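You operate a simulated robot arm through the tools that you are given. There is no shell and no other tool. Be economical: measure what you need, move in short steps, check, and stop when the job is done.

You run a simulated robot arm. Do the job below in one go: nothing can be reset, and whatever is moved stays where it is left.

JOB
Turn the middle number dial to 7. Put the plain roll on the top of the wooden table. Turn the left number dial to 7. Take the steel bottle on the top of the small table and put it away on the sheet table. Take the rag on the top of the small table and put it away on the sheet table. Take the red tape roll from the top of the wooden table and leave it on the beige check card there. Put the dotted roll on the top of the wooden table away on the left bay of the roll shelf. Open the green box lid. Do these in any order. Set down upright: plain roll, steel bottle, dotted roll.

The check looks at the end state, three seconds after you hand in, the way a careful person would. Anything else that was tipped, shoved, dropped, spilled or broken makes it a failure. Lids that push on must go on centred and level and be pressed home; caps that screw on are set level and turned clockwise until they are tight. Flat cloth is picked up by pressing the open fingertips on it (5 to 10 N) and closing them slowly along it; thin cloth reads only 2 to 8 mm in the jaws.

ROBOT AND FRAMES
A 6-joint arm with a four-finger gripper on a trunk, on a base that drives. Base frame: it is fixed to the floor where the robot stands at the start and does not move with it; the origin is under the middle of the robot, x ahead of it, y to its left, z up. Lengths are in mm, angles in rad, forces in N, time in s.
With the tool pointing down near the work surface it reaches from about 120 to 660 mm from the robot's upright axis, wherever it stands. Its first joint turns from -2.897 to 2.897 rad. Places, roughly: check card [2750, 2250, 750]; dotted roll [2500, 2500, 750]; green box lid [-3500, 2700, 800]; left bay of the roll shelf [1000, 300, 1300]; left number dial [800, 400, 900]; middle number dial [600, 0, 900]; plain roll [750, 0, 1250]; rag (8x6x3 cm) [1600, 800, 800]; red tape roll (5x5x3 cm) [2200, 2400, 800]; sheet table [-4800, 900, 800]; steel bottle (8x8x28 cm) [1400, 1000, 900]; top of the wooden table [2500, 2400, 800]. Payload 3.43 kg.
The TCP is the grasp point between the finger pads, 30 mm short of the fingertips. In the tool frame z runs along the fingers and y along their closing line. Largest opening 120 mm; the body of the gripper starts 85 mm behind the TCP.
Orientation is that of the tool frame in the base frame, as a unit quaternion [w, x, y, z]. With the fingers straight down and closing along the base's y, the tool's x points along the base's -x, its y along +y and its z along -z.

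CONTROLS
- The arm moves only by the tool servo_tool. Its argument "rows" is a list of rows, each an object of numbers (a shift or turn left out is 0, a gripper value left out holds the last): "x", "y", "z": the shift along the base's x, y, z in mm; "rx", "ry", "rz": the turn, a rotation vector about the base's x, y, z in rad; "claw": the finger opening in mm, from 0 to 120. In form: [{"x": .., "y": .., "z": .., "rx": .., "ry": .., "rz": .., "claw": ..}, ...]. A call has 1 to 20 rows; each row shifts and turns the commanded pose from where the row before left it. Rows are played at 5 a second. More than 50 mm and 0.15 rad between two rows, or a gripper value outside its range, and nothing of the call is played. Where a pose cannot be reached the arm comes as near as it can. A force on the tool above 40 N (or 10 N above the force at the start of the call, whichever is more), or a blocked arm, ends the call early, and 0.2 s more pass. Each finger halts on what it meets, pressing with about 22 N; the grip force reading is that of the motor and also rises with nothing between the fingers. The clock runs only during rows and for 0.2 s after the last one: add rows that do not move to give the fingers time. The reply holds the time, the measured pose of the TCP, the force on the tool along the base axes, the opening and the grip force, in the units named above and with some noise, with the torque about the TCP (base axes, N m) and any sound that the robot's microphone picked up.
- Cameras (640 x 400 px; columns grow to the right, rows downward): "scene" is now at [65.9, 133.2, 1773.2]; the picture's right is [-0.07, -1.00, 0.00], its down [-0.61, 0.04, -0.79] and it looks along [0.79, -0.06, -0.61] (base axes); focal length 263 px, centre (320, 200). "wrist" rides on the gripper at [71, -17, -121] in the tool frame; the picture's right is [0.23, 0.97, 0.00], its down [-0.81, 0.19, -0.55] and it looks along [-0.54, 0.13, 0.83] (tool axes); focal length 275 px, centre (320, 200). There is no depth. A picture from a camera that has moved, and an enlarged one, comes with that camera's place and axes in the base frame and with its lens.
- get_image(camera): a new picture of that camera. It takes no simulated time.
- raise_lower(by): slides the trunk up (or, below 0, down) by that many mm; the arm and the scene camera ride with it, the base frame stays. It gives what a move gives, with no picture.
- roll_base(legs): drives the robot by 1 to 6 legs, each [ahead, left, turn to the left] in mm, mm and rad, along the robot's own axes; the way and the turn of a leg run together, so that a leg with both is an arc; at most 1500 mm and 3.142 rad a leg. The arm and the cameras ride along, it lands a little off, and it stops where it bumps. It gives what a move gives.
- pan_tilt(pan, tilt): turns the head with the scene camera to pan (to the left, within 2.094 rad either way) and tilt (down, from -0.506 to 1.204), counted from straight ahead of the robot. It gives what a move gives.
- zoom(camera, box): a new picture of the part [left, top, right, bottom] of that camera's present view, enlarged. It takes no simulated time.
- job_done(): hands the job in; it is judged then, once.

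Go step by step. Nothing tells you exact positions but the pictures and the camera data: compare them with the known pose of the tool, close in by small moves and look again before you grip or let go. The budget is 196 turns and 166 pictures, counting those below and the enlarged ones. Unless the task says otherwise, let go and move clear before handing in, and close with one line.

The tools are called as a command line: name --argument value ..., lists and objects as JSON in quotes. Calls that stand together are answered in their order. servo_tool: Moves the arm, as the interface text tells. Its arguments: {"type":"object","properties":{"rows":{"type":"array","items":{"type":"object","properties":{"x":{"type":"number"},"y":{"type":"number"},"z":{"type":"number"},"rx":{"type":"number"},"ry":{"type":"number"},"rz":{"type":"number"},"claw":{"type":"number"}}}}},"required":["rows"]} The other tools are called the same way: raise_lower (by) slides the trunk up or down; roll_base (legs) drives the base; pan_tilt (pan, tilt) turns the head that bears the scene camera; get_image (camera) takes a picture; zoom (camera, box) takes an enlarged picture of a part of a camera's view; job_done () hands the job in.

At the start:

```text
time: 0.0
eef_pos: [403.0, 63.1, 1618.7]
orientation: [-0.001, 0.0, 1.0, 0.0]
contact_force: [0.2, 0.8, -0.2]
torque: [0.0, -0.01, 0.0]
width: 119.8
grasp_force: 0.0
trunk travel left (down, up): [-270.0, 170.0]
robot x, y, heading: [4.7, 1.1, -0.002]
head pan, tilt: [-0.073, 0.663]
```

scene: 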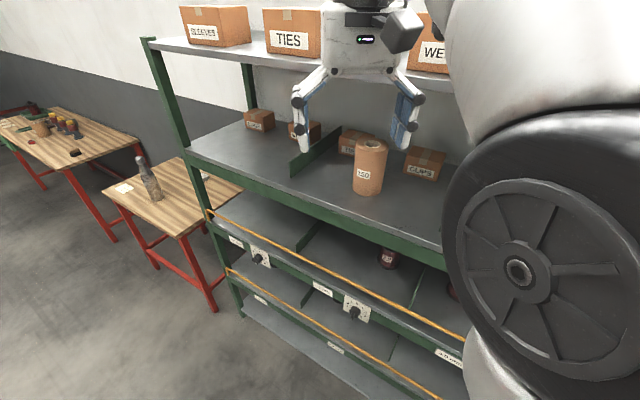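
wrist: 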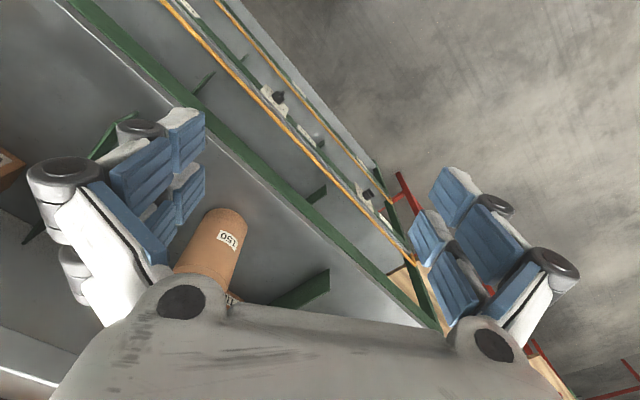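

I see a green shelf ahead with a plain roll on its upper deck and dials on the front edge, with the small table and wooden table off to the left. I'll look closer at the dials and the roll.

zoom --camera "scene" --box '[200, 200, 440, 350]'

zoom --camera "scene" --box '[0, 80, 240, 230]'

zoom --camera "scene" --box '[220, 80, 460, 230]'

```text
2.67 times, centred on (320, 275) of scene
camera zoom: at [65.9, 133.2, 1773.2], right [-0.07, -1.0, 0.0], down [-0.61, 0.04, -0.79], along [0.79, -0.06, -0.61], focal length 701 px, centre (320, 0)
```

zoom: 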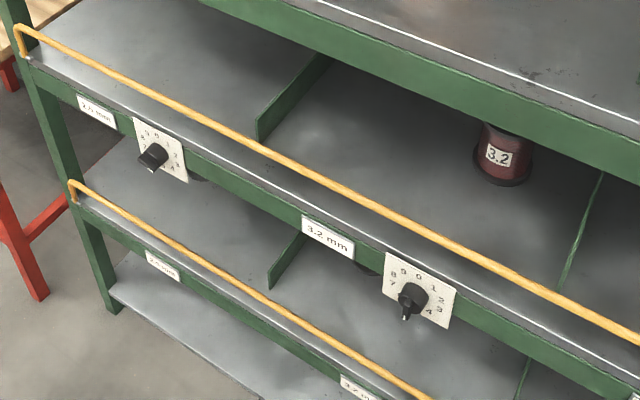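

```text
2.67 times, centred on (120, 155) of scene
camera zoom: at [65.9, 133.2, 1773.2], right [-0.07, -1.0, 0.0], down [-0.61, 0.04, -0.79], along [0.79, -0.06, -0.61], focal length 701 px, centre (853, 320)
```

zoom: 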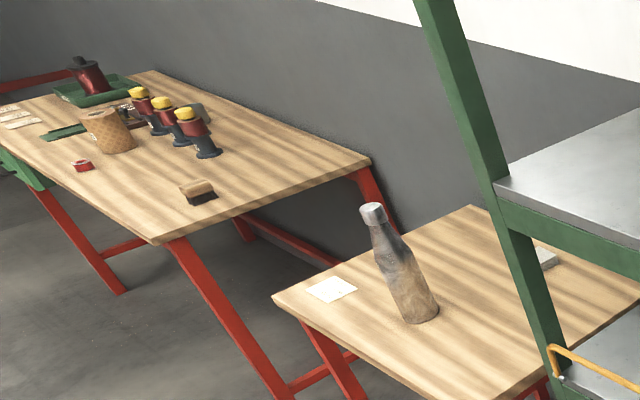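

```text
2.67 times, centred on (340, 155) of scene
camera zoom: at [65.9, 133.2, 1773.2], right [-0.07, -1.0, 0.0], down [-0.61, 0.04, -0.79], along [0.79, -0.06, -0.61], focal length 701 px, centre (267, 320)
```

zoom: 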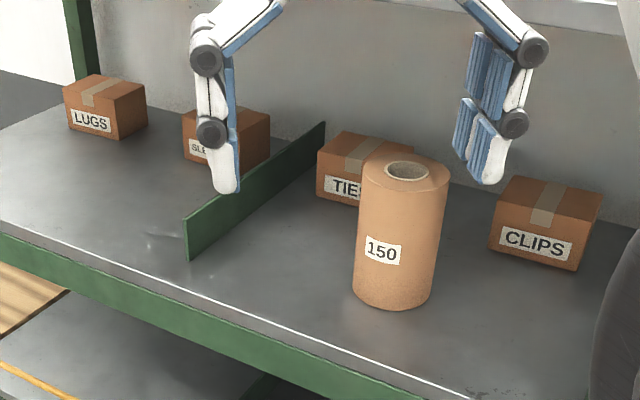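

The shelf front looks rotated about -0.61 rad from my heading, with both knobs about 480 mm away along its normal at z≈870. I'll back off, turn to face the shelf and slide left to stand in front of the middle dial.

roll_base --legs '[[-150, 0, 0], [0, 0, -0.607], [0, 375, 0]]'

pan_tilt --pan 0.2 --tilt 0.75

get_image --camera "scene"

get_image --camera "wrist"

```text
time: 5.0
eef_pos: [433.3, 119.2, 1618.1]
orientation: [0.0, 0.303, 0.953, 0.0]
contact_force: [0.4, 0.0, 0.0]
torque: [-0.01, 0.01, -0.01]
width: 120.0
grasp_force: 0.0
trunk travel left (down, up): [-270.0, 170.0]
robot x, y, heading: [67.9, 296.6, -0.613]
head pan, tilt: [-0.073, 0.663]
```

```text
time: 5.8
eef_pos: [431.7, 118.8, 1617.2]
orientation: [0.0, 0.304, 0.953, 0.0]
contact_force: [-0.2, -0.7, -1.1]
torque: [0.01, -0.01, 0.02]
width: 120.2
grasp_force: 0.1
trunk travel left (down, up): [-270.0, 170.0]
robot x, y, heading: [68.9, 299.8, -0.617]
head pan, tilt: [0.201, 0.75]
```

```text
160 pictures are left
camera scene: at [206.6, 391.1, 1765.8], right [-0.4, -0.91, 0.0], down [-0.62, 0.28, -0.73], along [0.67, -0.3, -0.68], focal length 263 px, centre (320, 200)
```

scene: 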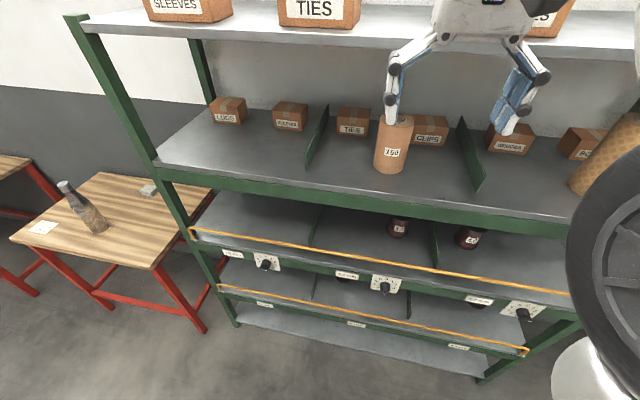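

```text
159 pictures are left
camera wrist: at [365.6, 146.3, 1737.8], right [0.37, 0.93, 0.0], down [0.77, -0.31, 0.55], along [0.51, -0.21, -0.83], focal length 275 px, centre (320, 200)
```

wrist: 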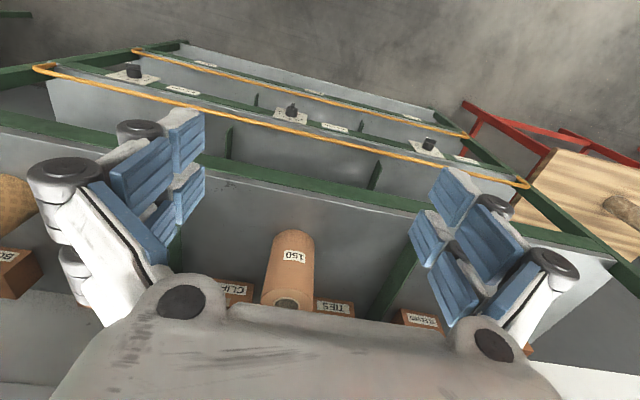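

The robot now faces the shelf squarely; three dials are visible, with the middle one at about (559,-28,870). I'll zoom on the dials to read the numbers and knob shape.

zoom --camera "scene" --box '[345, 262, 425, 312]'

zoom --camera "scene" --box '[225, 238, 305, 288]'

```text
8.00 times, centred on (385, 287) of scene
camera zoom: at [206.6, 391.1, 1765.8], right [-0.4, -0.91, 0.0], down [-0.62, 0.28, -0.73], along [0.67, -0.3, -0.68], focal length 2103 px, centre (-200, -496)
```

zoom: 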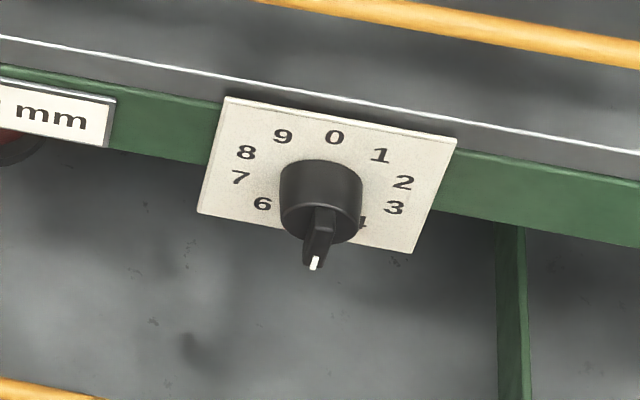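

```text
8.00 times, centred on (265, 263) of scene
camera zoom: at [206.6, 391.1, 1765.8], right [-0.4, -0.91, 0.0], down [-0.62, 0.28, -0.73], along [0.67, -0.3, -0.68], focal length 2103 px, centre (760, -304)
```

zoom: 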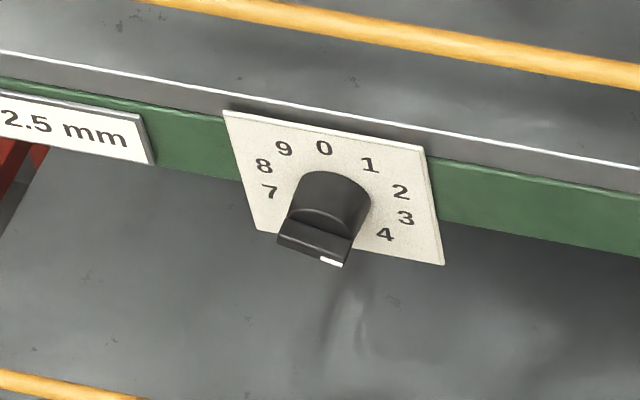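

The middle dial's mark is at 5 (bar vertical) and the left one's is at about 3. I'll lower the trunk and bring the hand to horizontal in front of the middle dial.

raise_lower --by -270

servo_tool --rows '[{"x": 4.3, "y": -8.1, "z": -43.5, "rx": -0.0827, "ry": -0.1165, "claw": 60}, {"x": 4.3, "y": -8.1, "z": -43.5, "rx": -0.0827, "ry": -0.1165}, {"x": 4.3, "y": -8.1, "z": -43.5, "rx": -0.0827, "ry": -0.1165}, {"x": 4.3, "y": -8.1, "z": -43.5, "rx": -0.0827, "ry": -0.1165}, {"x": 4.3, "y": -8.1, "z": -43.5, "rx": -0.0827, "ry": -0.1165}, {"x": 4.3, "y": -8.1, "z": -43.5, "rx": -0.0827, "ry": -0.1165}, {"x": 4.3, "y": -8.1, "z": -43.5, "rx": -0.0827, "ry": -0.1165}, {"x": 4.3, "y": -8.1, "z": -43.5, "rx": -0.0827, "ry": -0.1165}, {"x": 4.3, "y": -8.1, "z": -43.5, "rx": -0.0827, "ry": -0.1165}, {"x": 4.3, "y": -8.1, "z": -43.5, "rx": -0.0827, "ry": -0.1165}, {"x": 4.3, "y": -8.1, "z": -43.5, "rx": -0.0827, "ry": -0.1165}, {}]'

get_image --camera "scene"

get_image --camera "wrist"

```text
time: 8.5
eef_pos: [432.8, 118.7, 1348.5]
orientation: [0.0, 0.303, 0.953, 0.0]
contact_force: [0.5, 0.1, 0.3]
torque: [0.0, 0.01, 0.01]
width: 120.3
grasp_force: 0.0
trunk travel left (down, up): [0.0, 440.0]
robot x, y, heading: [68.5, 297.7, -0.617]
head pan, tilt: [0.201, 0.75]
```

```text
time: 11.1
eef_pos: [555.1, -19.4, 965.3]
orientation: [0.604, 0.223, 0.713, -0.277]
contact_force: [0.0, -0.2, 0.1]
torque: [0.0, -0.01, -0.01]
width: 60.1
grasp_force: 0.1
out of reach, approached as far as the arm can: row 6, 7, 8, 9, 10, 11
trunk travel left (down, up): [0.0, 440.0]
robot x, y, heading: [66.3, 298.4, -0.616]
head pan, tilt: [0.201, 0.75]
```

```text
156 pictures are left
camera scene: at [206.9, 391.3, 1495.8], right [-0.4, -0.91, 0.0], down [-0.62, 0.28, -0.73], along [0.67, -0.3, -0.68], focal length 263 px, centre (320, 200)
```

scene: 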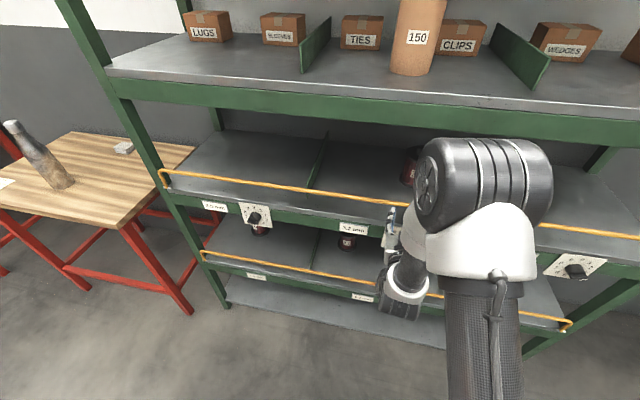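

```text
155 pictures are left
camera wrist: at [444.1, 48.1, 911.1], right [0.6, 0.72, -0.35], down [-0.14, 0.52, 0.84], along [0.79, -0.45, 0.42], focal length 275 px, centre (320, 200)
```

wrist: 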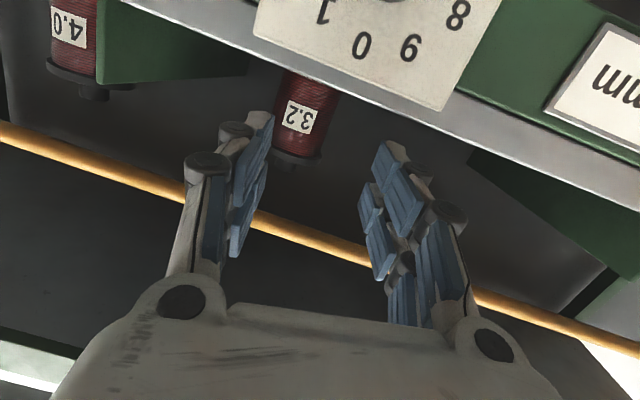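

The target was too close for this posture; the arm veered up to z 965, between deck and rail, without contact. I'll back the base straight out to give the arm room.

roll_base --legs '[[-180, 0, 0]]'

servo_tool --rows '[{}]'

get_image --camera "scene"

```text
time: 12.6
eef_pos: [410.5, 82.5, 966.6]
orientation: [0.603, 0.224, 0.713, -0.277]
contact_force: [0.8, 0.4, 0.8]
torque: [-0.01, -0.01, 0.0]
width: 60.1
grasp_force: 0.0
trunk travel left (down, up): [0.0, 440.0]
robot x, y, heading: [-77.0, 400.0, -0.617]
head pan, tilt: [0.201, 0.75]
```

```text
time: 13.0
eef_pos: [410.5, 82.6, 965.7]
orientation: [0.604, 0.223, 0.714, -0.277]
contact_force: [-0.6, -0.2, -0.5]
torque: [0.0, -0.01, 0.0]
width: 60.1
grasp_force: 0.0
trunk travel left (down, up): [0.0, 440.0]
robot x, y, heading: [-78.9, 404.1, -0.616]
head pan, tilt: [0.201, 0.75]
```

```text
154 pictures are left
camera scene: at [63.0, 493.4, 1495.8], right [-0.4, -0.91, 0.0], down [-0.62, 0.28, -0.73], along [0.67, -0.3, -0.68], focal length 263 px, centre (320, 200)
```

scene: 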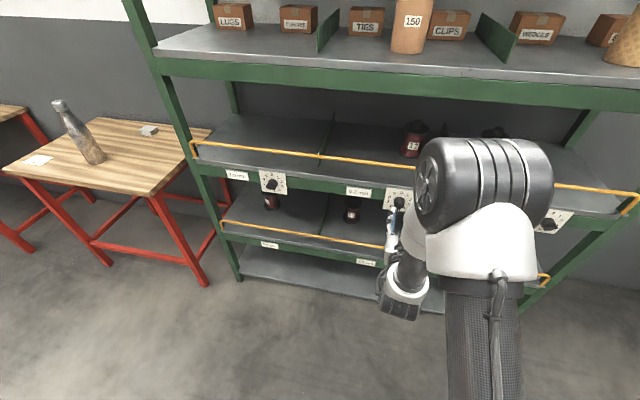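

Now with more room I'll level the hand, drop to dial height, then advance to a standoff.

servo_tool --rows '[{"z": -24, "rx": 0.006, "ry": -0.043, "rz": 0.024}, {"z": -24, "rx": 0.006, "ry": -0.043, "rz": 0.024}, {"z": -24, "rx": 0.006, "ry": -0.043, "rz": 0.024}, {"z": -24, "rx": 0.006, "ry": -0.043, "rz": 0.024}, {"x": 24, "y": -18}, {"x": 24, "y": -18}, {"x": 24, "y": -18}, {}]'

get_image --camera "wrist"

get_image --camera "scene"

```text
time: 14.8
eef_pos: [574.0, 44.6, 915.4]
orientation: [0.648, 0.196, 0.686, -0.269]
contact_force: [0.4, 1.0, 0.5]
torque: [-0.02, -0.01, 0.0]
width: 60.2
grasp_force: 0.0
out of reach, approached as far as the arm can: row 1, 2, 3, 4, 6
trunk travel left (down, up): [0.0, 440.0]
robot x, y, heading: [-74.6, 399.5, -0.615]
head pan, tilt: [0.201, 0.75]
```

```text
153 pictures are left
camera wrist: at [464.3, 101.3, 847.7], right [0.58, 0.74, -0.34], down [-0.25, 0.56, 0.79], along [0.78, -0.38, 0.51], focal length 275 px, centre (320, 200)
```

wrist: 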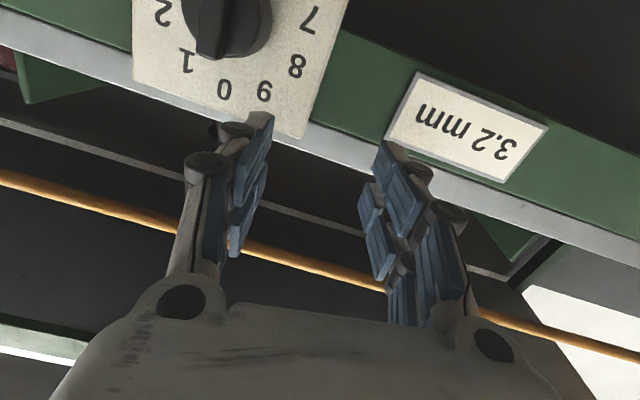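

```text
152 pictures are left
camera scene: at [62.9, 493.3, 1495.8], right [-0.4, -0.91, 0.0], down [-0.62, 0.28, -0.73], along [0.67, -0.3, -0.68], focal length 263 px, centre (320, 200)
```

scene: 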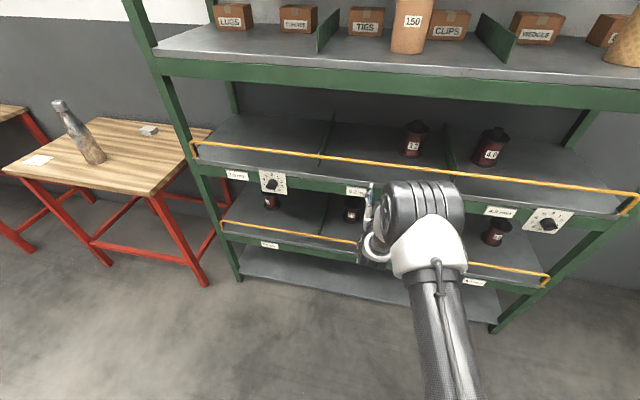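

The arm is drifting off the command; I'll check whether it's settled and what it reports.

servo_tool --rows '[{}, {}]'

```text
time: 15.4
eef_pos: [574.6, 44.8, 914.8]
orientation: [0.648, 0.196, 0.685, -0.269]
contact_force: [-0.1, 0.3, -0.7]
torque: [0.02, 0.02, -0.01]
width: 60.1
grasp_force: 0.2
trunk travel left (down, up): [0.0, 440.0]
robot x, y, heading: [-80.1, 398.5, -0.618]
head pan, tilt: [0.201, 0.75]
```

The hand is now level, but 70 mm left of the dial and 45 mm high. I'll shift the base to line up, then lower by short steps.

roll_base --legs '[[-80, -72, -0.01]]'

servo_tool --rows '[{"z": -10, "rx": 0.046, "ry": -0.034}, {"z": -10, "rx": 0.046, "ry": -0.034}, {"z": -10}, {"z": -10}, {}]'

get_image --camera "wrist"

```text
time: 16.6
eef_pos: [463.8, 26.0, 915.5]
orientation: [0.647, 0.199, 0.684, -0.271]
contact_force: [-0.4, -0.1, -0.1]
torque: [0.02, 0.04, 0.0]
width: 59.8
grasp_force: 0.0
trunk travel left (down, up): [0.0, 440.0]
robot x, y, heading: [-184.7, 390.3, -0.624]
head pan, tilt: [0.201, 0.75]
```

```text
time: 17.8
eef_pos: [495.9, 9.0, 884.6]
orientation: [0.656, 0.231, 0.677, -0.241]
contact_force: [-0.5, 0.7, 0.6]
torque: [0.0, 0.02, 0.0]
width: 59.9
grasp_force: 0.1
out of reach, approached as far as the arm can: row 2, 3, 4
trunk travel left (down, up): [0.0, 440.0]
robot x, y, heading: [-184.5, 392.5, -0.623]
head pan, tilt: [0.201, 0.75]
```

```text
151 pictures are left
camera wrist: at [390.6, 72.7, 816.9], right [0.6, 0.76, -0.25], down [-0.28, 0.5, 0.82], along [0.75, -0.42, 0.52], focal length 275 px, centre (320, 200)
```

wrist: 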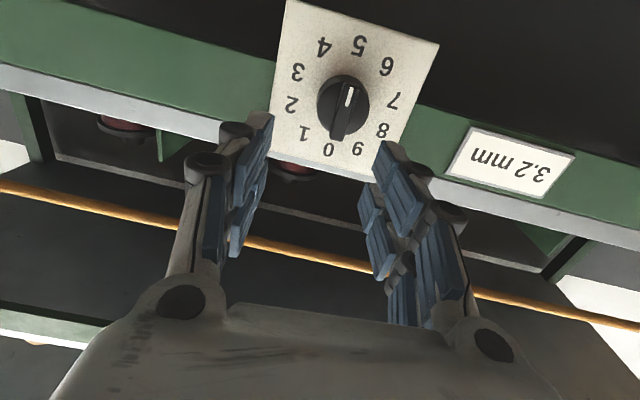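

Clear view: mark on 5, knob at about (563,-30,858). I'll go forward a little with the descent so it remains in reach.

servo_tool --rows '[{"x": 14, "y": -6, "z": -8, "rz": 0.025}, {"x": 14, "y": -6, "z": -9, "rz": 0.025}, {"z": -9}, {}, {}]'

get_image --camera "wrist"

```text
time: 19.0
eef_pos: [538.9, 16.0, 861.9]
orientation: [0.664, 0.226, 0.678, -0.22]
contact_force: [0.4, 0.2, 0.2]
torque: [0.03, -0.02, 0.0]
width: 60.0
grasp_force: 0.0
out of reach, approached as far as the arm can: row 1, 2
trunk travel left (down, up): [0.0, 440.0]
robot x, y, heading: [-178.5, 388.2, -0.622]
head pan, tilt: [0.201, 0.75]
```

```text
150 pictures are left
camera wrist: at [432.5, 76.6, 792.5], right [0.58, 0.78, -0.23], down [-0.32, 0.47, 0.82], along [0.75, -0.4, 0.52], focal length 275 px, centre (320, 200)
```

wrist: 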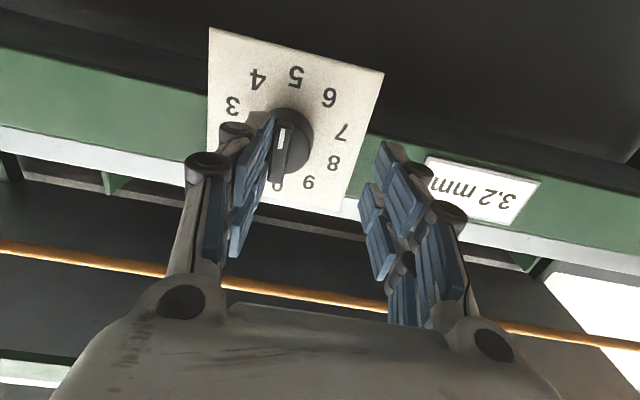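

Now within reach. I'll shift right 17 mm and look again before moving in.

servo_tool --rows '[{"x": -5, "y": -7, "z": -2}, {"x": -5, "y": -7, "z": -2}, {"x": 8, "y": -6}, {}]'

get_image --camera "wrist"

```text
time: 20.0
eef_pos: [545.1, 14.5, 861.0]
orientation: [0.664, 0.228, 0.678, -0.217]
contact_force: [-14.3, 8.1, 0.7]
torque: [-0.07, -0.1, -0.68]
width: 64.6
grasp_force: 3.9
out of reach, approached as far as the arm can: row 1, 2, 3
trunk travel left (down, up): [0.0, 440.0]
robot x, y, heading: [-182.0, 389.1, -0.625]
head pan, tilt: [0.201, 0.75]
```

```text
149 pictures are left
camera wrist: at [438.8, 74.4, 790.9], right [0.58, 0.79, -0.22], down [-0.32, 0.47, 0.82], along [0.75, -0.4, 0.52], focal length 275 px, centre (320, 200)
```

wrist: 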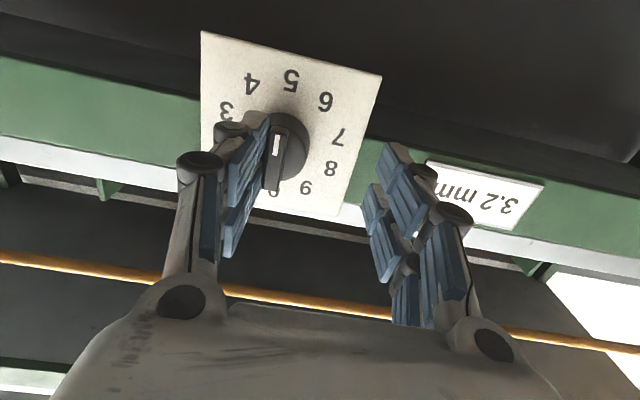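

A finger touched the knob because the reach limit pushes the arm outward. I'll back off 80 mm more so the grasp lies well within reach, and correct sideways with the base.

roll_base --legs '[[-90, 0, 0], [0, -18, 0]]'

servo_tool --rows '[{"x": 12, "y": -9, "z": -1}, {"x": 12, "y": -9, "z": -1}, {}]'

get_image --camera "wrist"

```text
time: 21.5
eef_pos: [465.3, 49.6, 860.0]
orientation: [0.666, 0.226, 0.678, -0.216]
contact_force: [-0.7, 0.1, 0.0]
torque: [0.0, -0.02, 0.0]
width: 60.0
grasp_force: 0.1
trunk travel left (down, up): [0.0, 440.0]
robot x, y, heading: [-265.2, 429.6, -0.63]
head pan, tilt: [0.201, 0.75]
```

```text
time: 22.3
eef_pos: [488.0, 31.0, 857.2]
orientation: [0.665, 0.227, 0.678, -0.216]
contact_force: [0.2, 0.3, 0.0]
torque: [0.0, -0.02, 0.01]
width: 60.1
grasp_force: 0.1
trunk travel left (down, up): [0.0, 440.0]
robot x, y, heading: [-265.5, 425.1, -0.625]
head pan, tilt: [0.201, 0.75]
```

```text
148 pictures are left
camera wrist: at [380.8, 91.7, 788.6], right [0.58, 0.79, -0.22], down [-0.32, 0.47, 0.82], along [0.75, -0.4, 0.52], focal length 275 px, centre (320, 200)
```

wrist: 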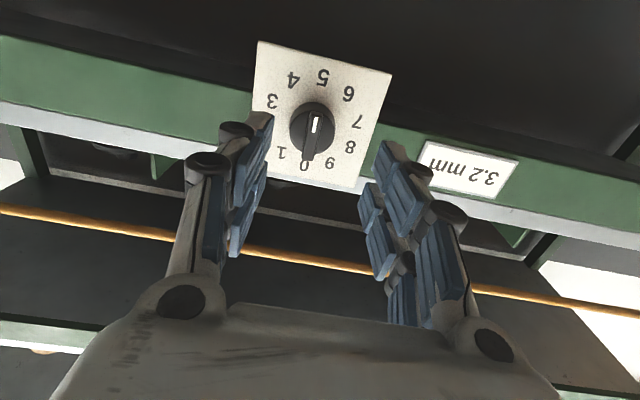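

Knob confirmed at (563,-30,858), and the arm now follows exactly. I'll advance until the fingertips straddle the bar.

servo_tool --rows '[{"x": 9, "y": -8, "z": 1}, {"x": 9, "y": -8}, {"x": 9, "y": -8}, {"x": 9, "y": -8}, {}]'

get_image --camera "wrist"

```text
time: 23.5
eef_pos: [524.3, -0.6, 857.8]
orientation: [0.665, 0.226, 0.678, -0.216]
contact_force: [-0.4, -0.2, 0.0]
torque: [-0.04, -0.03, 0.03]
width: 60.1
grasp_force: 0.0
trunk travel left (down, up): [0.0, 440.0]
robot x, y, heading: [-265.6, 425.0, -0.626]
head pan, tilt: [0.201, 0.75]
```

```text
147 pictures are left
camera wrist: at [417.8, 59.9, 789.8], right [0.58, 0.79, -0.22], down [-0.32, 0.47, 0.82], along [0.75, -0.4, 0.52], focal length 275 px, centre (320, 200)
```

wrist: 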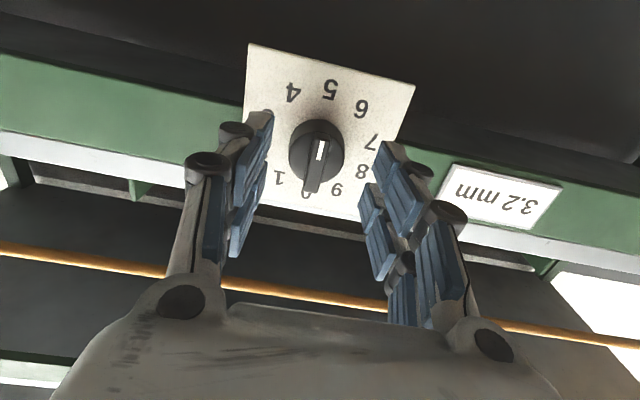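

Aligned well. I'll advance 8 mm more and close gently on the bar.

servo_tool --rows '[{"x": 3.2, "y": -2.4}, {"x": 3.2, "y": -2.4}, {"claw": 45}, {"claw": 35}, {"claw": 25}, {"claw": 15}, {"claw": 5}, {"claw": 0}, {}]'

get_image --camera "wrist"

```text
time: 25.5
eef_pos: [529.7, -5.4, 860.5]
orientation: [0.666, 0.227, 0.677, -0.217]
contact_force: [-16.6, 0.7, -0.6]
torque: [-0.02, -0.03, -0.32]
width: 10.1
grasp_force: 43.5
trunk travel left (down, up): [0.0, 440.0]
robot x, y, heading: [-265.5, 427.8, -0.631]
head pan, tilt: [0.201, 0.75]
```

```text
146 pictures are left
camera wrist: at [422.4, 54.4, 791.1], right [0.58, 0.79, -0.22], down [-0.32, 0.47, 0.82], along [0.75, -0.41, 0.52], focal length 275 px, centre (320, 200)
```

wrist: 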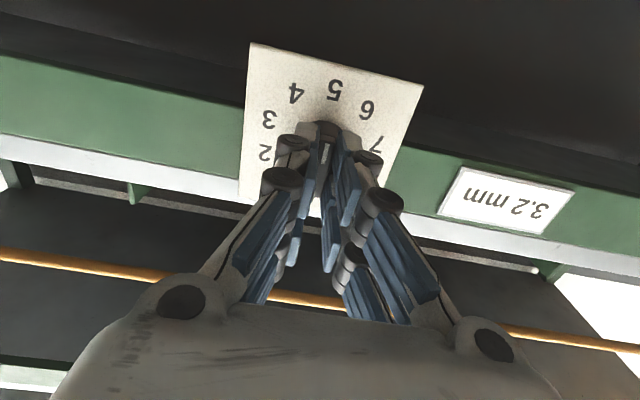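

The bar is gripped (10 mm). I'll turn clockwise (positive about the inward normal) in short rows.

servo_tool --rows '[{"rx": 0.1129, "ry": -0.0823}, {"rx": 0.1129, "ry": -0.0823}, {"rx": 0.1129, "ry": -0.0823}, {"rx": 0.1129, "ry": -0.0823}, {"rx": 0.1129, "ry": -0.0823}, {}]'

get_image --camera "wrist"

```text
time: 25.9
eef_pos: [531.0, -6.5, 859.3]
orientation: [0.679, 0.275, 0.658, -0.173]
contact_force: [-32.5, 18.4, 7.9]
torque: [-0.96, -1.33, -0.13]
width: 10.0
grasp_force: 43.4
out of reach, approached as far as the arm can: row 2
trunk travel left (down, up): [0.0, 440.0]
robot x, y, heading: [-267.4, 424.8, -0.627]
head pan, tilt: [0.201, 0.75]
stopped in row 2: the force on the tool passed its limit at 59 N (the readings are from after the stop); the commanded pose is now the measured one
```

```text
145 pictures are left
camera wrist: at [429.0, 62.8, 789.1], right [0.6, 0.8, -0.09], down [-0.39, 0.38, 0.84], along [0.7, -0.47, 0.54], focal length 275 px, centre (320, 200)
```

wrist: 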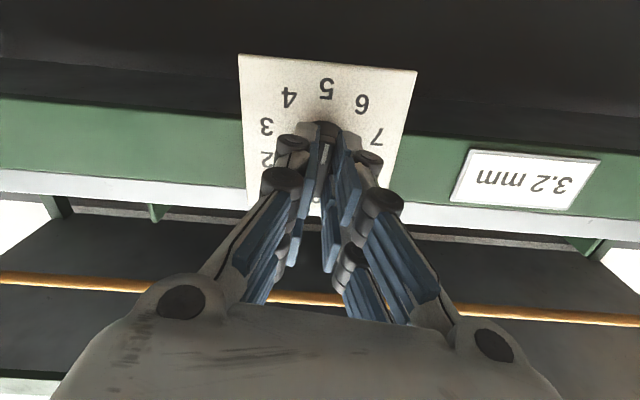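

Rotation stops being reachable after about 0.15 rad, possibly a wrist-roll limit. I'll release, back off, and test roll range in free space.

servo_tool --rows '[{"claw": 30}, {"claw": 60}, {"x": -16, "y": 12}, {"x": -16, "y": 12}, {"x": -16, "y": 12}, {}]'

servo_tool --rows '[{"rx": 0.1129, "ry": -0.0823}, {"rx": 0.1129, "ry": -0.0823}, {"rx": 0.1129, "ry": -0.0823}, {"rx": 0.1129, "ry": -0.0823}, {}]'

get_image --camera "scene"

```text
time: 27.3
eef_pos: [522.0, 33.6, 855.3]
orientation: [0.674, 0.276, 0.662, -0.179]
contact_force: [0.0, 0.1, 0.4]
torque: [0.01, -0.02, 0.05]
width: 60.3
grasp_force: 0.1
out of reach, approached as far as the arm can: row 3, 4, 5
trunk travel left (down, up): [0.0, 440.0]
robot x, y, heading: [-267.2, 427.8, -0.632]
head pan, tilt: [0.201, 0.75]
```

```text
time: 28.5
eef_pos: [569.5, 45.7, 870.7]
orientation: [0.687, 0.453, 0.568, 0.014]
contact_force: [0.0, 0.1, 1.1]
torque: [0.02, 0.01, -0.02]
width: 60.2
grasp_force: 0.0
out of reach, approached as far as the arm can: row 1, 3, 4
trunk travel left (down, up): [0.0, 440.0]
robot x, y, heading: [-262.4, 426.1, -0.626]
head pan, tilt: [0.201, 0.75]
```

```text
144 pictures are left
camera scene: at [-124.1, 516.7, 1495.7], right [-0.41, -0.91, 0.0], down [-0.62, 0.28, -0.73], along [0.67, -0.3, -0.68], focal length 263 px, centre (320, 200)
```

scene: 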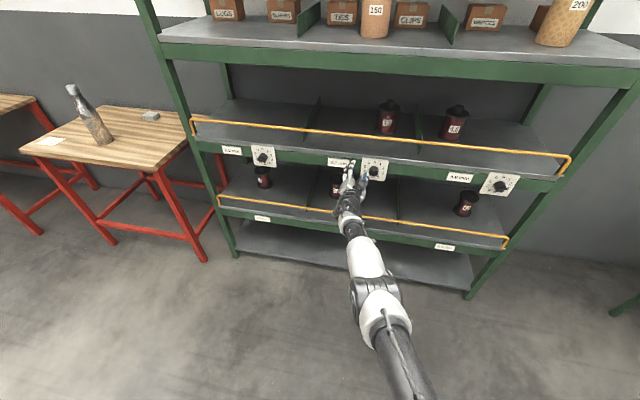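

The arm follows badly when rolling this way. I'll back the base a bit to be clear and test rolling the other way.

roll_base --legs '[[-100, 0, 0]]'

servo_tool --rows '[{"rx": -0.1129, "ry": 0.0823}, {"rx": -0.1129, "ry": 0.0823}, {"rx": -0.1129, "ry": 0.0823}, {"rx": -0.1129, "ry": 0.0823}, {}]'

servo_tool --rows '[{"rx": -0.1129, "ry": 0.0823}, {"rx": -0.1129, "ry": 0.0823}, {"rx": -0.1129, "ry": 0.0823}, {"rx": -0.1129, "ry": 0.0823}, {"rx": -0.1129, "ry": 0.0823}, {"rx": -0.1129, "ry": 0.0823}, {}]'

```text
time: 29.7
eef_pos: [487.3, 106.3, 867.5]
orientation: [0.687, 0.451, 0.569, 0.015]
contact_force: [0.1, -0.2, 0.6]
torque: [-0.01, 0.0, 0.0]
width: 60.1
grasp_force: 0.0
trunk travel left (down, up): [0.0, 440.0]
robot x, y, heading: [-348.6, 488.9, -0.622]
head pan, tilt: [0.201, 0.75]
```

```text
time: 30.9
eef_pos: [487.8, 107.7, 869.9]
orientation: [0.669, 0.282, 0.662, -0.186]
contact_force: [0.6, -0.4, -0.2]
torque: [-0.01, 0.02, 0.01]
width: 60.1
grasp_force: 0.1
trunk travel left (down, up): [0.0, 440.0]
robot x, y, heading: [-346.2, 487.7, -0.622]
head pan, tilt: [0.201, 0.75]
```

```text
time: 32.5
eef_pos: [482.0, 112.4, 873.2]
orientation: [0.545, -0.006, 0.704, -0.456]
contact_force: [-0.1, -0.2, 0.4]
torque: [0.01, 0.01, 0.01]
width: 60.1
grasp_force: 0.1
out of reach, approached as far as the arm can: row 2, 6
trunk travel left (down, up): [0.0, 440.0]
robot x, y, heading: [-347.6, 487.0, -0.622]
head pan, tilt: [0.201, 0.75]
```

Straight-ahead reach is very constrained. I'll try a better geometry: hand off to the robot's left with the tool pointing at an angle to the arm. First I'll move the hand there in free space.

servo_tool --rows '[{"x": -22, "y": 41, "z": 10, "rx": 0.057, "ry": -0.0416}, {"x": -22, "y": 41, "z": 10, "rx": 0.057, "ry": -0.0416}, {"x": -22, "y": 41, "z": 10, "rx": 0.057, "ry": -0.0416}, {"x": -22, "y": 41, "z": 10, "rx": 0.057, "ry": -0.0416}, {"x": -22, "y": 41, "z": 10, "rx": 0.057, "ry": -0.0416}, {"x": -22, "y": 41, "z": 10, "rx": 0.057, "ry": -0.0416}, {"x": -22, "y": 41, "z": 10, "rx": 0.057, "ry": -0.0416}, {"x": -22, "y": 41, "z": 10, "rx": 0.057, "ry": -0.0416}, {"x": -22, "y": 41, "z": 10, "rx": 0.057, "ry": -0.0416}, {"x": -22, "y": 41, "z": 10, "rx": 0.057, "ry": -0.0416}, {}, {}]'

servo_tool --rows '[{"z": -20}, {"z": -20}, {"z": -20}, {"z": -20}, {"z": -20}, {}]'

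pan_tilt --pan 0.4 --tilt 0.75

get_image --camera "scene"

```text
time: 35.1
eef_pos: [501.4, 195.9, 873.2]
orientation: [0.58, 0.061, 0.701, -0.41]
contact_force: [-0.5, 0.1, 0.0]
torque: [0.01, -0.02, 0.02]
width: 60.2
grasp_force: 0.0
out of reach, approached as far as the arm can: row 1, 2, 3, 4, 5, 6, 7, 8, 9, 10
trunk travel left (down, up): [0.0, 440.0]
robot x, y, heading: [-344.0, 485.3, -0.62]
head pan, tilt: [0.201, 0.75]
```

```text
time: 36.5
eef_pos: [471.8, 213.3, 792.4]
orientation: [0.58, 0.061, 0.701, -0.41]
contact_force: [0.1, -0.2, -0.2]
torque: [0.01, 0.03, -0.01]
width: 60.0
grasp_force: 0.1
out of reach, approached as far as the arm can: row 1, 2, 3, 4, 5
trunk travel left (down, up): [0.0, 440.0]
robot x, y, heading: [-344.9, 486.4, -0.625]
head pan, tilt: [0.201, 0.75]
```

```text
time: 37.2
eef_pos: [473.1, 213.8, 794.0]
orientation: [0.58, 0.061, 0.702, -0.41]
contact_force: [-0.3, -0.2, 0.9]
torque: [-0.03, -0.01, 0.03]
width: 60.1
grasp_force: 0.1
trunk travel left (down, up): [0.0, 440.0]
robot x, y, heading: [-343.1, 487.5, -0.622]
head pan, tilt: [0.4, 0.75]
```

```text
143 pictures are left
camera scene: at [-201.4, 591.9, 1495.8], right [-0.22, -0.97, 0.0], down [-0.66, 0.15, -0.73], along [0.71, -0.16, -0.68], focal length 263 px, centre (320, 200)
```

scene: 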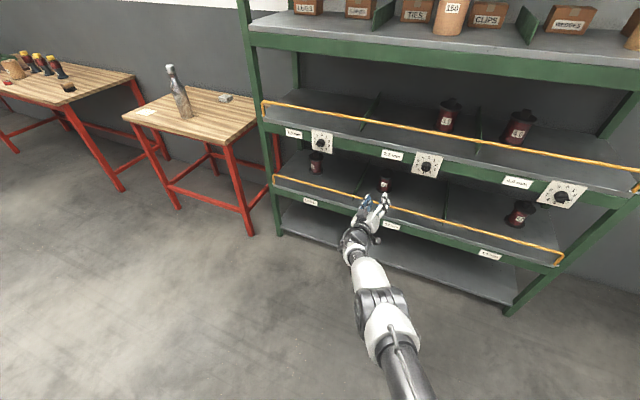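

The arm is stuck in a stretched branch. I'll fold it back towards tool-down, higher and closer in, and then re-approach.

servo_tool --rows '[{"x": -28, "y": 20, "z": 35, "rx": 0.085, "ry": 0.12}, {"x": -28, "y": 20, "z": 35, "rx": 0.085, "ry": 0.12}, {"x": -28, "y": 20, "z": 35, "rx": 0.085, "ry": 0.12}, {"x": -28, "y": 20, "z": 35, "rx": 0.085, "ry": 0.12}, {"x": -28, "y": 20, "z": 35, "rx": 0.085, "ry": 0.12}, {"x": -28, "y": 20, "z": 35, "rx": 0.085, "ry": 0.12}, {"x": -28, "y": 20, "z": 35, "rx": 0.085, "ry": 0.12}, {"x": -28, "y": 20, "z": 35, "rx": 0.085, "ry": 0.12}, {"x": -28, "y": 20, "z": 35, "rx": 0.085, "ry": 0.12}, {"x": -28, "y": 20, "z": 35, "rx": 0.085, "ry": 0.12}, {"z": 35}, {}]'

get_image --camera "scene"

```text
time: 39.8
eef_pos: [194.2, 416.8, 1176.0]
orientation: [0.021, 0.045, 0.997, -0.065]
contact_force: [0.3, -0.2, -0.2]
torque: [0.0, 0.0, 0.0]
width: 60.1
grasp_force: 0.0
trunk travel left (down, up): [0.0, 440.0]
robot x, y, heading: [-347.1, 486.7, -0.621]
head pan, tilt: [0.4, 0.75]
```

```text
142 pictures are left
camera scene: at [-201.4, 591.9, 1495.8], right [-0.22, -0.97, 0.0], down [-0.66, 0.15, -0.73], along [0.71, -0.16, -0.68], focal length 263 px, centre (320, 200)
```

scene: 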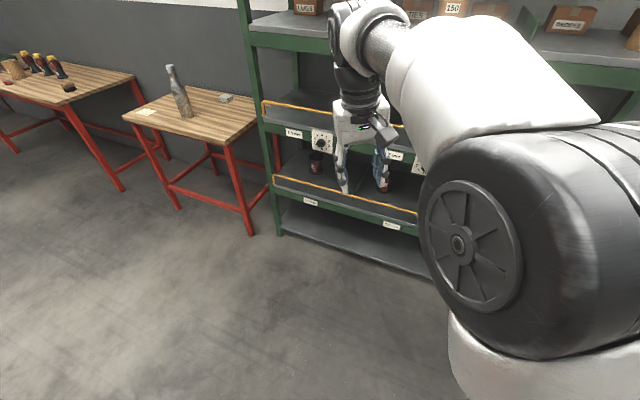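

The arm is folded again and reachable. It's a UR-like arm, so pointing the hand sideways via the wrist should be easier than pitching it forward. I'll look down to see my base footprint before planning to stand side-on to the shelf.

pan_tilt --pan 1.2 --tilt 1.2

get_image --camera "scene"

pan_tilt --pan 0.9 --tilt 0.6

get_image --camera "scene"

```text
time: 40.9
eef_pos: [192.8, 416.7, 1174.8]
orientation: [0.022, 0.046, 0.996, -0.066]
contact_force: [0.7, -0.3, -0.2]
torque: [0.03, -0.03, 0.01]
width: 60.2
grasp_force: 0.0
trunk travel left (down, up): [0.0, 440.0]
robot x, y, heading: [-346.6, 482.2, -0.62]
head pan, tilt: [1.201, 1.201]
```

```text
141 pictures are left
camera scene: at [-235.2, 640.9, 1464.1], right [0.54, -0.84, 0.0], down [-0.78, -0.51, -0.36], along [0.3, 0.2, -0.93], focal length 263 px, centre (320, 200)
```

scene: 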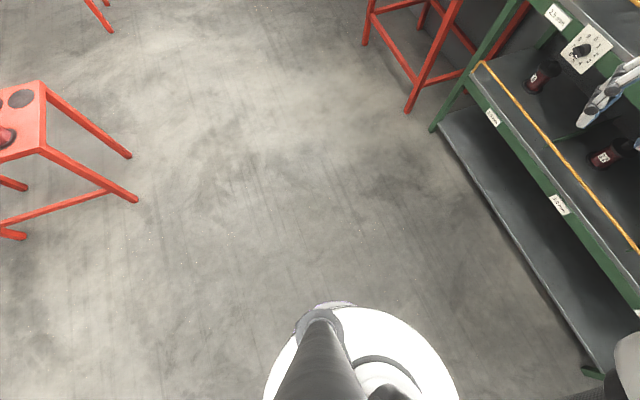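

```text
time: 41.9
eef_pos: [193.4, 417.2, 1173.9]
orientation: [0.022, 0.046, 0.997, -0.065]
contact_force: [0.3, 1.1, 0.3]
torque: [-0.04, -0.02, -0.05]
width: 59.7
grasp_force: 0.2
trunk travel left (down, up): [0.0, 440.0]
robot x, y, heading: [-346.3, 486.2, -0.62]
head pan, tilt: [0.901, 0.6]
```

```text
140 pictures are left
camera scene: at [-197.2, 634.6, 1508.6], right [0.27, -0.96, 0.0], down [-0.54, -0.15, -0.82], along [0.79, 0.22, -0.57], focal length 263 px, centre (320, 200)
```

scene: 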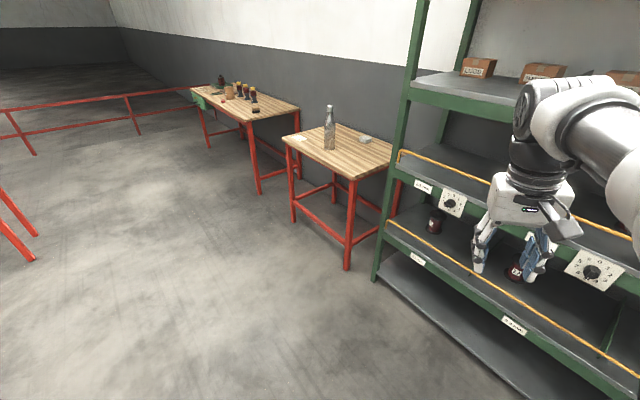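

Base is about 200–250 mm in radius, and the corridor along the shelf is clear. I'll turn to face along the shelf (shelf on my left) and stand to the left of the middle dial, still well back.

roll_base --legs '[[0, 0, -1.58], [-568, 0, 0], [0, 350, 0]]'

servo_tool --rows '[{}, {}]'

```text
time: 50.9
eef_pos: [208.2, 202.0, 1174.6]
orientation: [-0.031, 0.73, 0.68, -0.062]
contact_force: [0.3, -0.5, 0.7]
torque: [0.01, 0.02, 0.02]
width: 60.2
grasp_force: 0.0
trunk travel left (down, up): [0.0, 440.0]
robot x, y, heading: [265.8, 744.8, -2.171]
head pan, tilt: [0.901, 0.6]
```

```text
time: 51.5
eef_pos: [207.0, 201.7, 1174.8]
orientation: [-0.031, 0.73, 0.68, -0.062]
contact_force: [0.4, 0.9, 0.4]
torque: [-0.04, -0.01, 0.0]
width: 59.8
grasp_force: 0.0
trunk travel left (down, up): [0.0, 440.0]
robot x, y, heading: [264.9, 742.6, -2.175]
head pan, tilt: [0.901, 0.6]
```

Robot is side-on, 700 mm from the dials' plane. I'll swing the tool to point at the shelf using the wrist.

servo_tool --rows '[{"x": 4, "y": -3, "z": -10, "rx": -0.0841, "ry": -0.1154}, {"x": 4, "y": -3, "z": -10, "rx": -0.0841, "ry": -0.1154}, {"x": 4, "y": -3, "z": -10, "rx": -0.0841, "ry": -0.1154}, {"x": 4, "y": -3, "z": -10, "rx": -0.0841, "ry": -0.1154}, {"x": 4, "y": -3, "z": -10, "rx": -0.0841, "ry": -0.1154}, {"x": 4, "y": -3, "z": -10, "rx": -0.0841, "ry": -0.1154}, {"x": 4, "y": -3, "z": -10, "rx": -0.0841, "ry": -0.1154}, {"x": 4, "y": -3, "z": -10, "rx": -0.0841, "ry": -0.1154}, {"x": 4, "y": -3, "z": -10, "rx": -0.0841, "ry": -0.1154}, {"x": 4, "y": -3, "z": -10, "rx": -0.0841, "ry": -0.1154}, {"x": 4, "y": -3, "z": -10, "rx": -0.0841, "ry": -0.1154}, {}]'

servo_tool --rows '[{"z": -40}, {"z": -40}, {"z": -40}, {"z": -40}, {"z": -40}, {}]'

get_image --camera "scene"

```text
time: 54.0
eef_pos: [250.6, 169.1, 1064.8]
orientation: [0.672, 0.564, 0.471, 0.089]
contact_force: [-0.2, -0.1, 0.6]
torque: [0.01, -0.01, 0.0]
width: 60.1
grasp_force: 0.0
trunk travel left (down, up): [0.0, 440.0]
robot x, y, heading: [267.2, 742.1, -2.177]
head pan, tilt: [0.901, 0.6]
```

```text
time: 55.5
eef_pos: [252.2, 166.3, 861.6]
orientation: [0.672, 0.564, 0.472, 0.09]
contact_force: [0.6, -0.2, 0.6]
torque: [0.0, -0.02, 0.02]
width: 60.2
grasp_force: 0.1
trunk travel left (down, up): [0.0, 440.0]
robot x, y, heading: [263.2, 744.9, -2.176]
head pan, tilt: [0.901, 0.6]
```

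```text
139 pictures are left
camera scene: at [417.2, 596.1, 1508.7], right [-0.96, -0.29, 0.0], down [-0.16, 0.54, -0.83], along [0.24, -0.79, -0.56], focal length 263 px, centre (320, 200)
```

scene: 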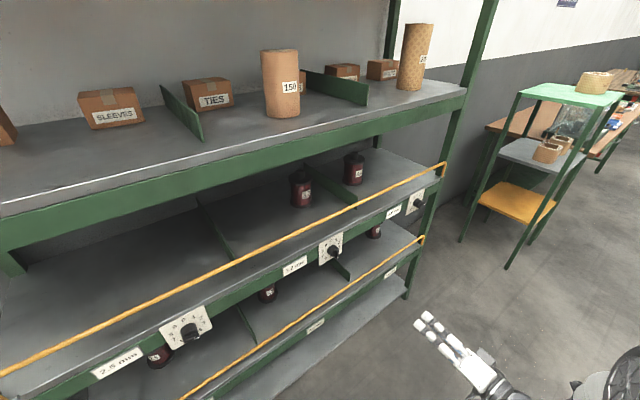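

Fully reachable in this posture. I'll square the orientation, roll the gripper so the closing line is horizontal, then move the base in.

servo_tool --rows '[{"rx": -0.048, "ry": -0.066, "rz": 0.11}, {"rx": -0.1172, "ry": 0.0854}, {"rx": -0.1172, "ry": 0.0854}, {"rx": -0.1172, "ry": 0.0854}, {"rx": -0.1172, "ry": 0.0854}, {"rx": -0.1172, "ry": 0.0854}, {"rx": -0.1172, "ry": 0.0854}, {"rx": -0.1172, "ry": 0.0854}, {}]'

roll_base --legs '[[-18, 250, -0.024]]'

get_image --camera "wrist"

```text
time: 57.5
eef_pos: [252.5, 168.3, 865.0]
orientation: [0.672, 0.218, 0.672, -0.222]
contact_force: [0.1, -0.5, 0.9]
torque: [0.01, 0.0, 0.01]
width: 60.0
grasp_force: 0.1
trunk travel left (down, up): [0.0, 440.0]
robot x, y, heading: [268.0, 741.8, -2.178]
head pan, tilt: [0.901, 0.6]
```

```text
time: 59.3
eef_pos: [460.8, 35.4, 864.8]
orientation: [0.67, 0.223, 0.671, -0.226]
contact_force: [0.1, 0.2, 0.3]
torque: [-0.01, 0.01, -0.02]
width: 60.0
grasp_force: 0.0
trunk travel left (down, up): [0.0, 440.0]
robot x, y, heading: [480.8, 613.9, -2.198]
head pan, tilt: [0.901, 0.6]
```

```text
138 pictures are left
camera wrist: at [355.3, 96.7, 793.3], right [0.59, 0.77, -0.23], down [-0.32, 0.49, 0.81], along [0.74, -0.4, 0.54], focal length 275 px, centre (320, 200)
```

wrist: 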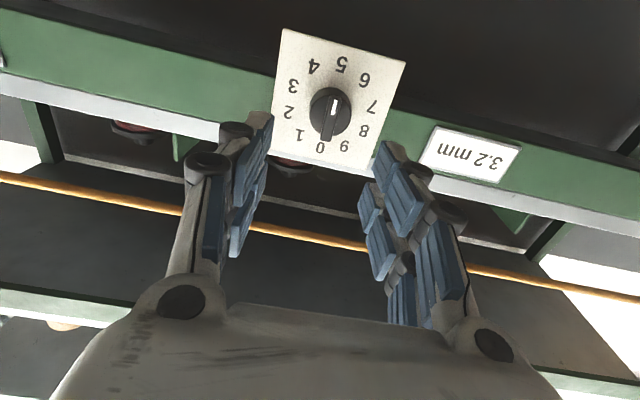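

Same good view. I'll advance to the earlier grip pose (530,-5,859) and close on the bar.

servo_tool --rows '[{"x": 14, "y": -8, "z": -3}, {"x": 14, "y": -8, "z": -3}, {"x": 14, "y": -8}, {"x": 14, "y": -9}, {"x": 13, "y": -8}, {}, {"claw": 45}, {"claw": 35}, {"claw": 25}, {"claw": 15}, {"claw": 5}, {"claw": 0}, {}]'

get_image --camera "wrist"

```text
time: 62.1
eef_pos: [527.4, -4.7, 859.6]
orientation: [0.67, 0.225, 0.67, -0.228]
contact_force: [-5.0, -12.1, 2.8]
torque: [0.48, 0.7, -0.25]
width: 9.9
grasp_force: 41.7
trunk travel left (down, up): [0.0, 440.0]
robot x, y, heading: [481.1, 613.7, -2.19]
head pan, tilt: [0.901, 0.6]
```

```text
137 pictures are left
camera wrist: at [422.0, 55.7, 788.5], right [0.59, 0.77, -0.23], down [-0.32, 0.49, 0.81], along [0.74, -0.4, 0.54], focal length 275 px, centre (320, 200)
```

wrist: 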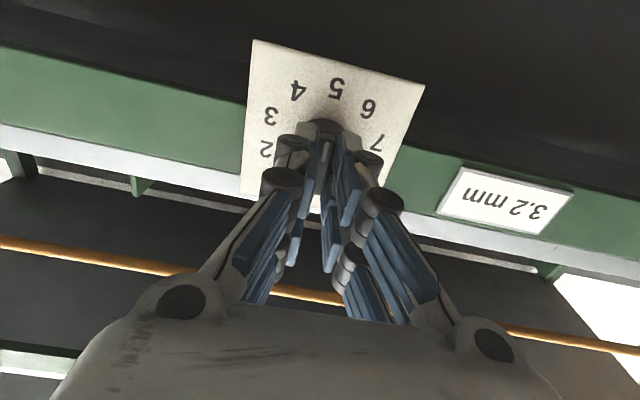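

Gripped at 10 mm. Turning clockwise by 72°.

servo_tool --rows '[{"x": -0.6, "y": -0.8}, {"rx": 0.1129, "ry": -0.0823}, {"rx": 0.1129, "ry": -0.0823}, {"rx": 0.1129, "ry": -0.0823}, {"rx": 0.1129, "ry": -0.0823}, {"rx": 0.1129, "ry": -0.0823}, {}]'

```text
time: 63.7
eef_pos: [526.8, -5.2, 860.6]
orientation: [0.704, 0.442, 0.555, 0.017]
contact_force: [-15.0, -13.1, 16.9]
torque: [0.09, 0.15, 0.12]
width: 10.3
grasp_force: 43.5
trunk travel left (down, up): [0.0, 440.0]
robot x, y, heading: [482.5, 611.6, -2.193]
head pan, tilt: [0.901, 0.6]
```

servo_tool --rows '[{"x": -0.9, "y": -1.2, "z": 1.5}, {"rx": 0.1129, "ry": -0.0823}, {"rx": 0.1129, "ry": -0.0823}, {"rx": 0.1129, "ry": -0.0823}, {"rx": 0.1129, "ry": -0.0823}, {}]'

get_image --camera "wrist"

```text
time: 65.1
eef_pos: [526.5, -6.5, 859.9]
orientation: [0.668, 0.578, 0.417, 0.214]
contact_force: [-10.8, 2.1, 2.7]
torque: [-0.31, -0.42, -1.35]
width: 10.1
grasp_force: 43.5
trunk travel left (down, up): [0.0, 440.0]
robot x, y, heading: [481.1, 612.1, -2.191]
head pan, tilt: [0.901, 0.6]
```

```text
136 pictures are left
camera wrist: at [467.3, 117.6, 823.6], right [0.32, 0.41, 0.85], down [-0.86, -0.25, 0.44], along [0.39, -0.88, 0.27], focal length 275 px, centre (320, 200)
```

wrist: 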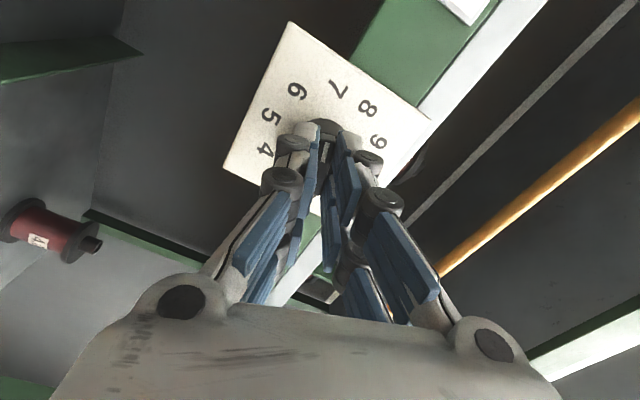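

The 7 now sits where the 5 was relative to the fingers. I'll release, back off and check.

servo_tool --rows '[{"claw": 20}, {"claw": 40}, {"claw": 60}, {"x": -16, "y": 12}, {"x": -24, "y": 18}, {"x": -24, "y": 18}, {}]'

get_image --camera "wrist"

```text
time: 66.7
eef_pos: [463.0, 44.5, 859.4]
orientation: [0.667, 0.579, 0.417, 0.214]
contact_force: [-0.7, 0.5, 0.5]
torque: [-0.04, 0.02, 0.05]
width: 59.9
grasp_force: 0.1
trunk travel left (down, up): [0.0, 440.0]
robot x, y, heading: [481.7, 610.2, -2.193]
head pan, tilt: [0.901, 0.6]
```

```text
135 pictures are left
camera wrist: at [403.2, 167.7, 823.4], right [0.32, 0.41, 0.85], down [-0.86, -0.25, 0.44], along [0.39, -0.88, 0.27], focal length 275 px, centre (320, 200)
```

wrist: 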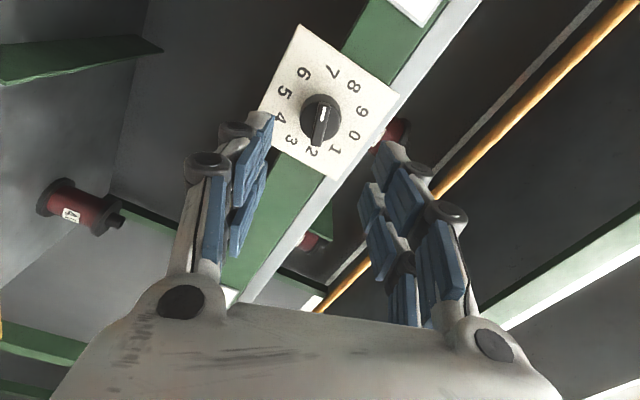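

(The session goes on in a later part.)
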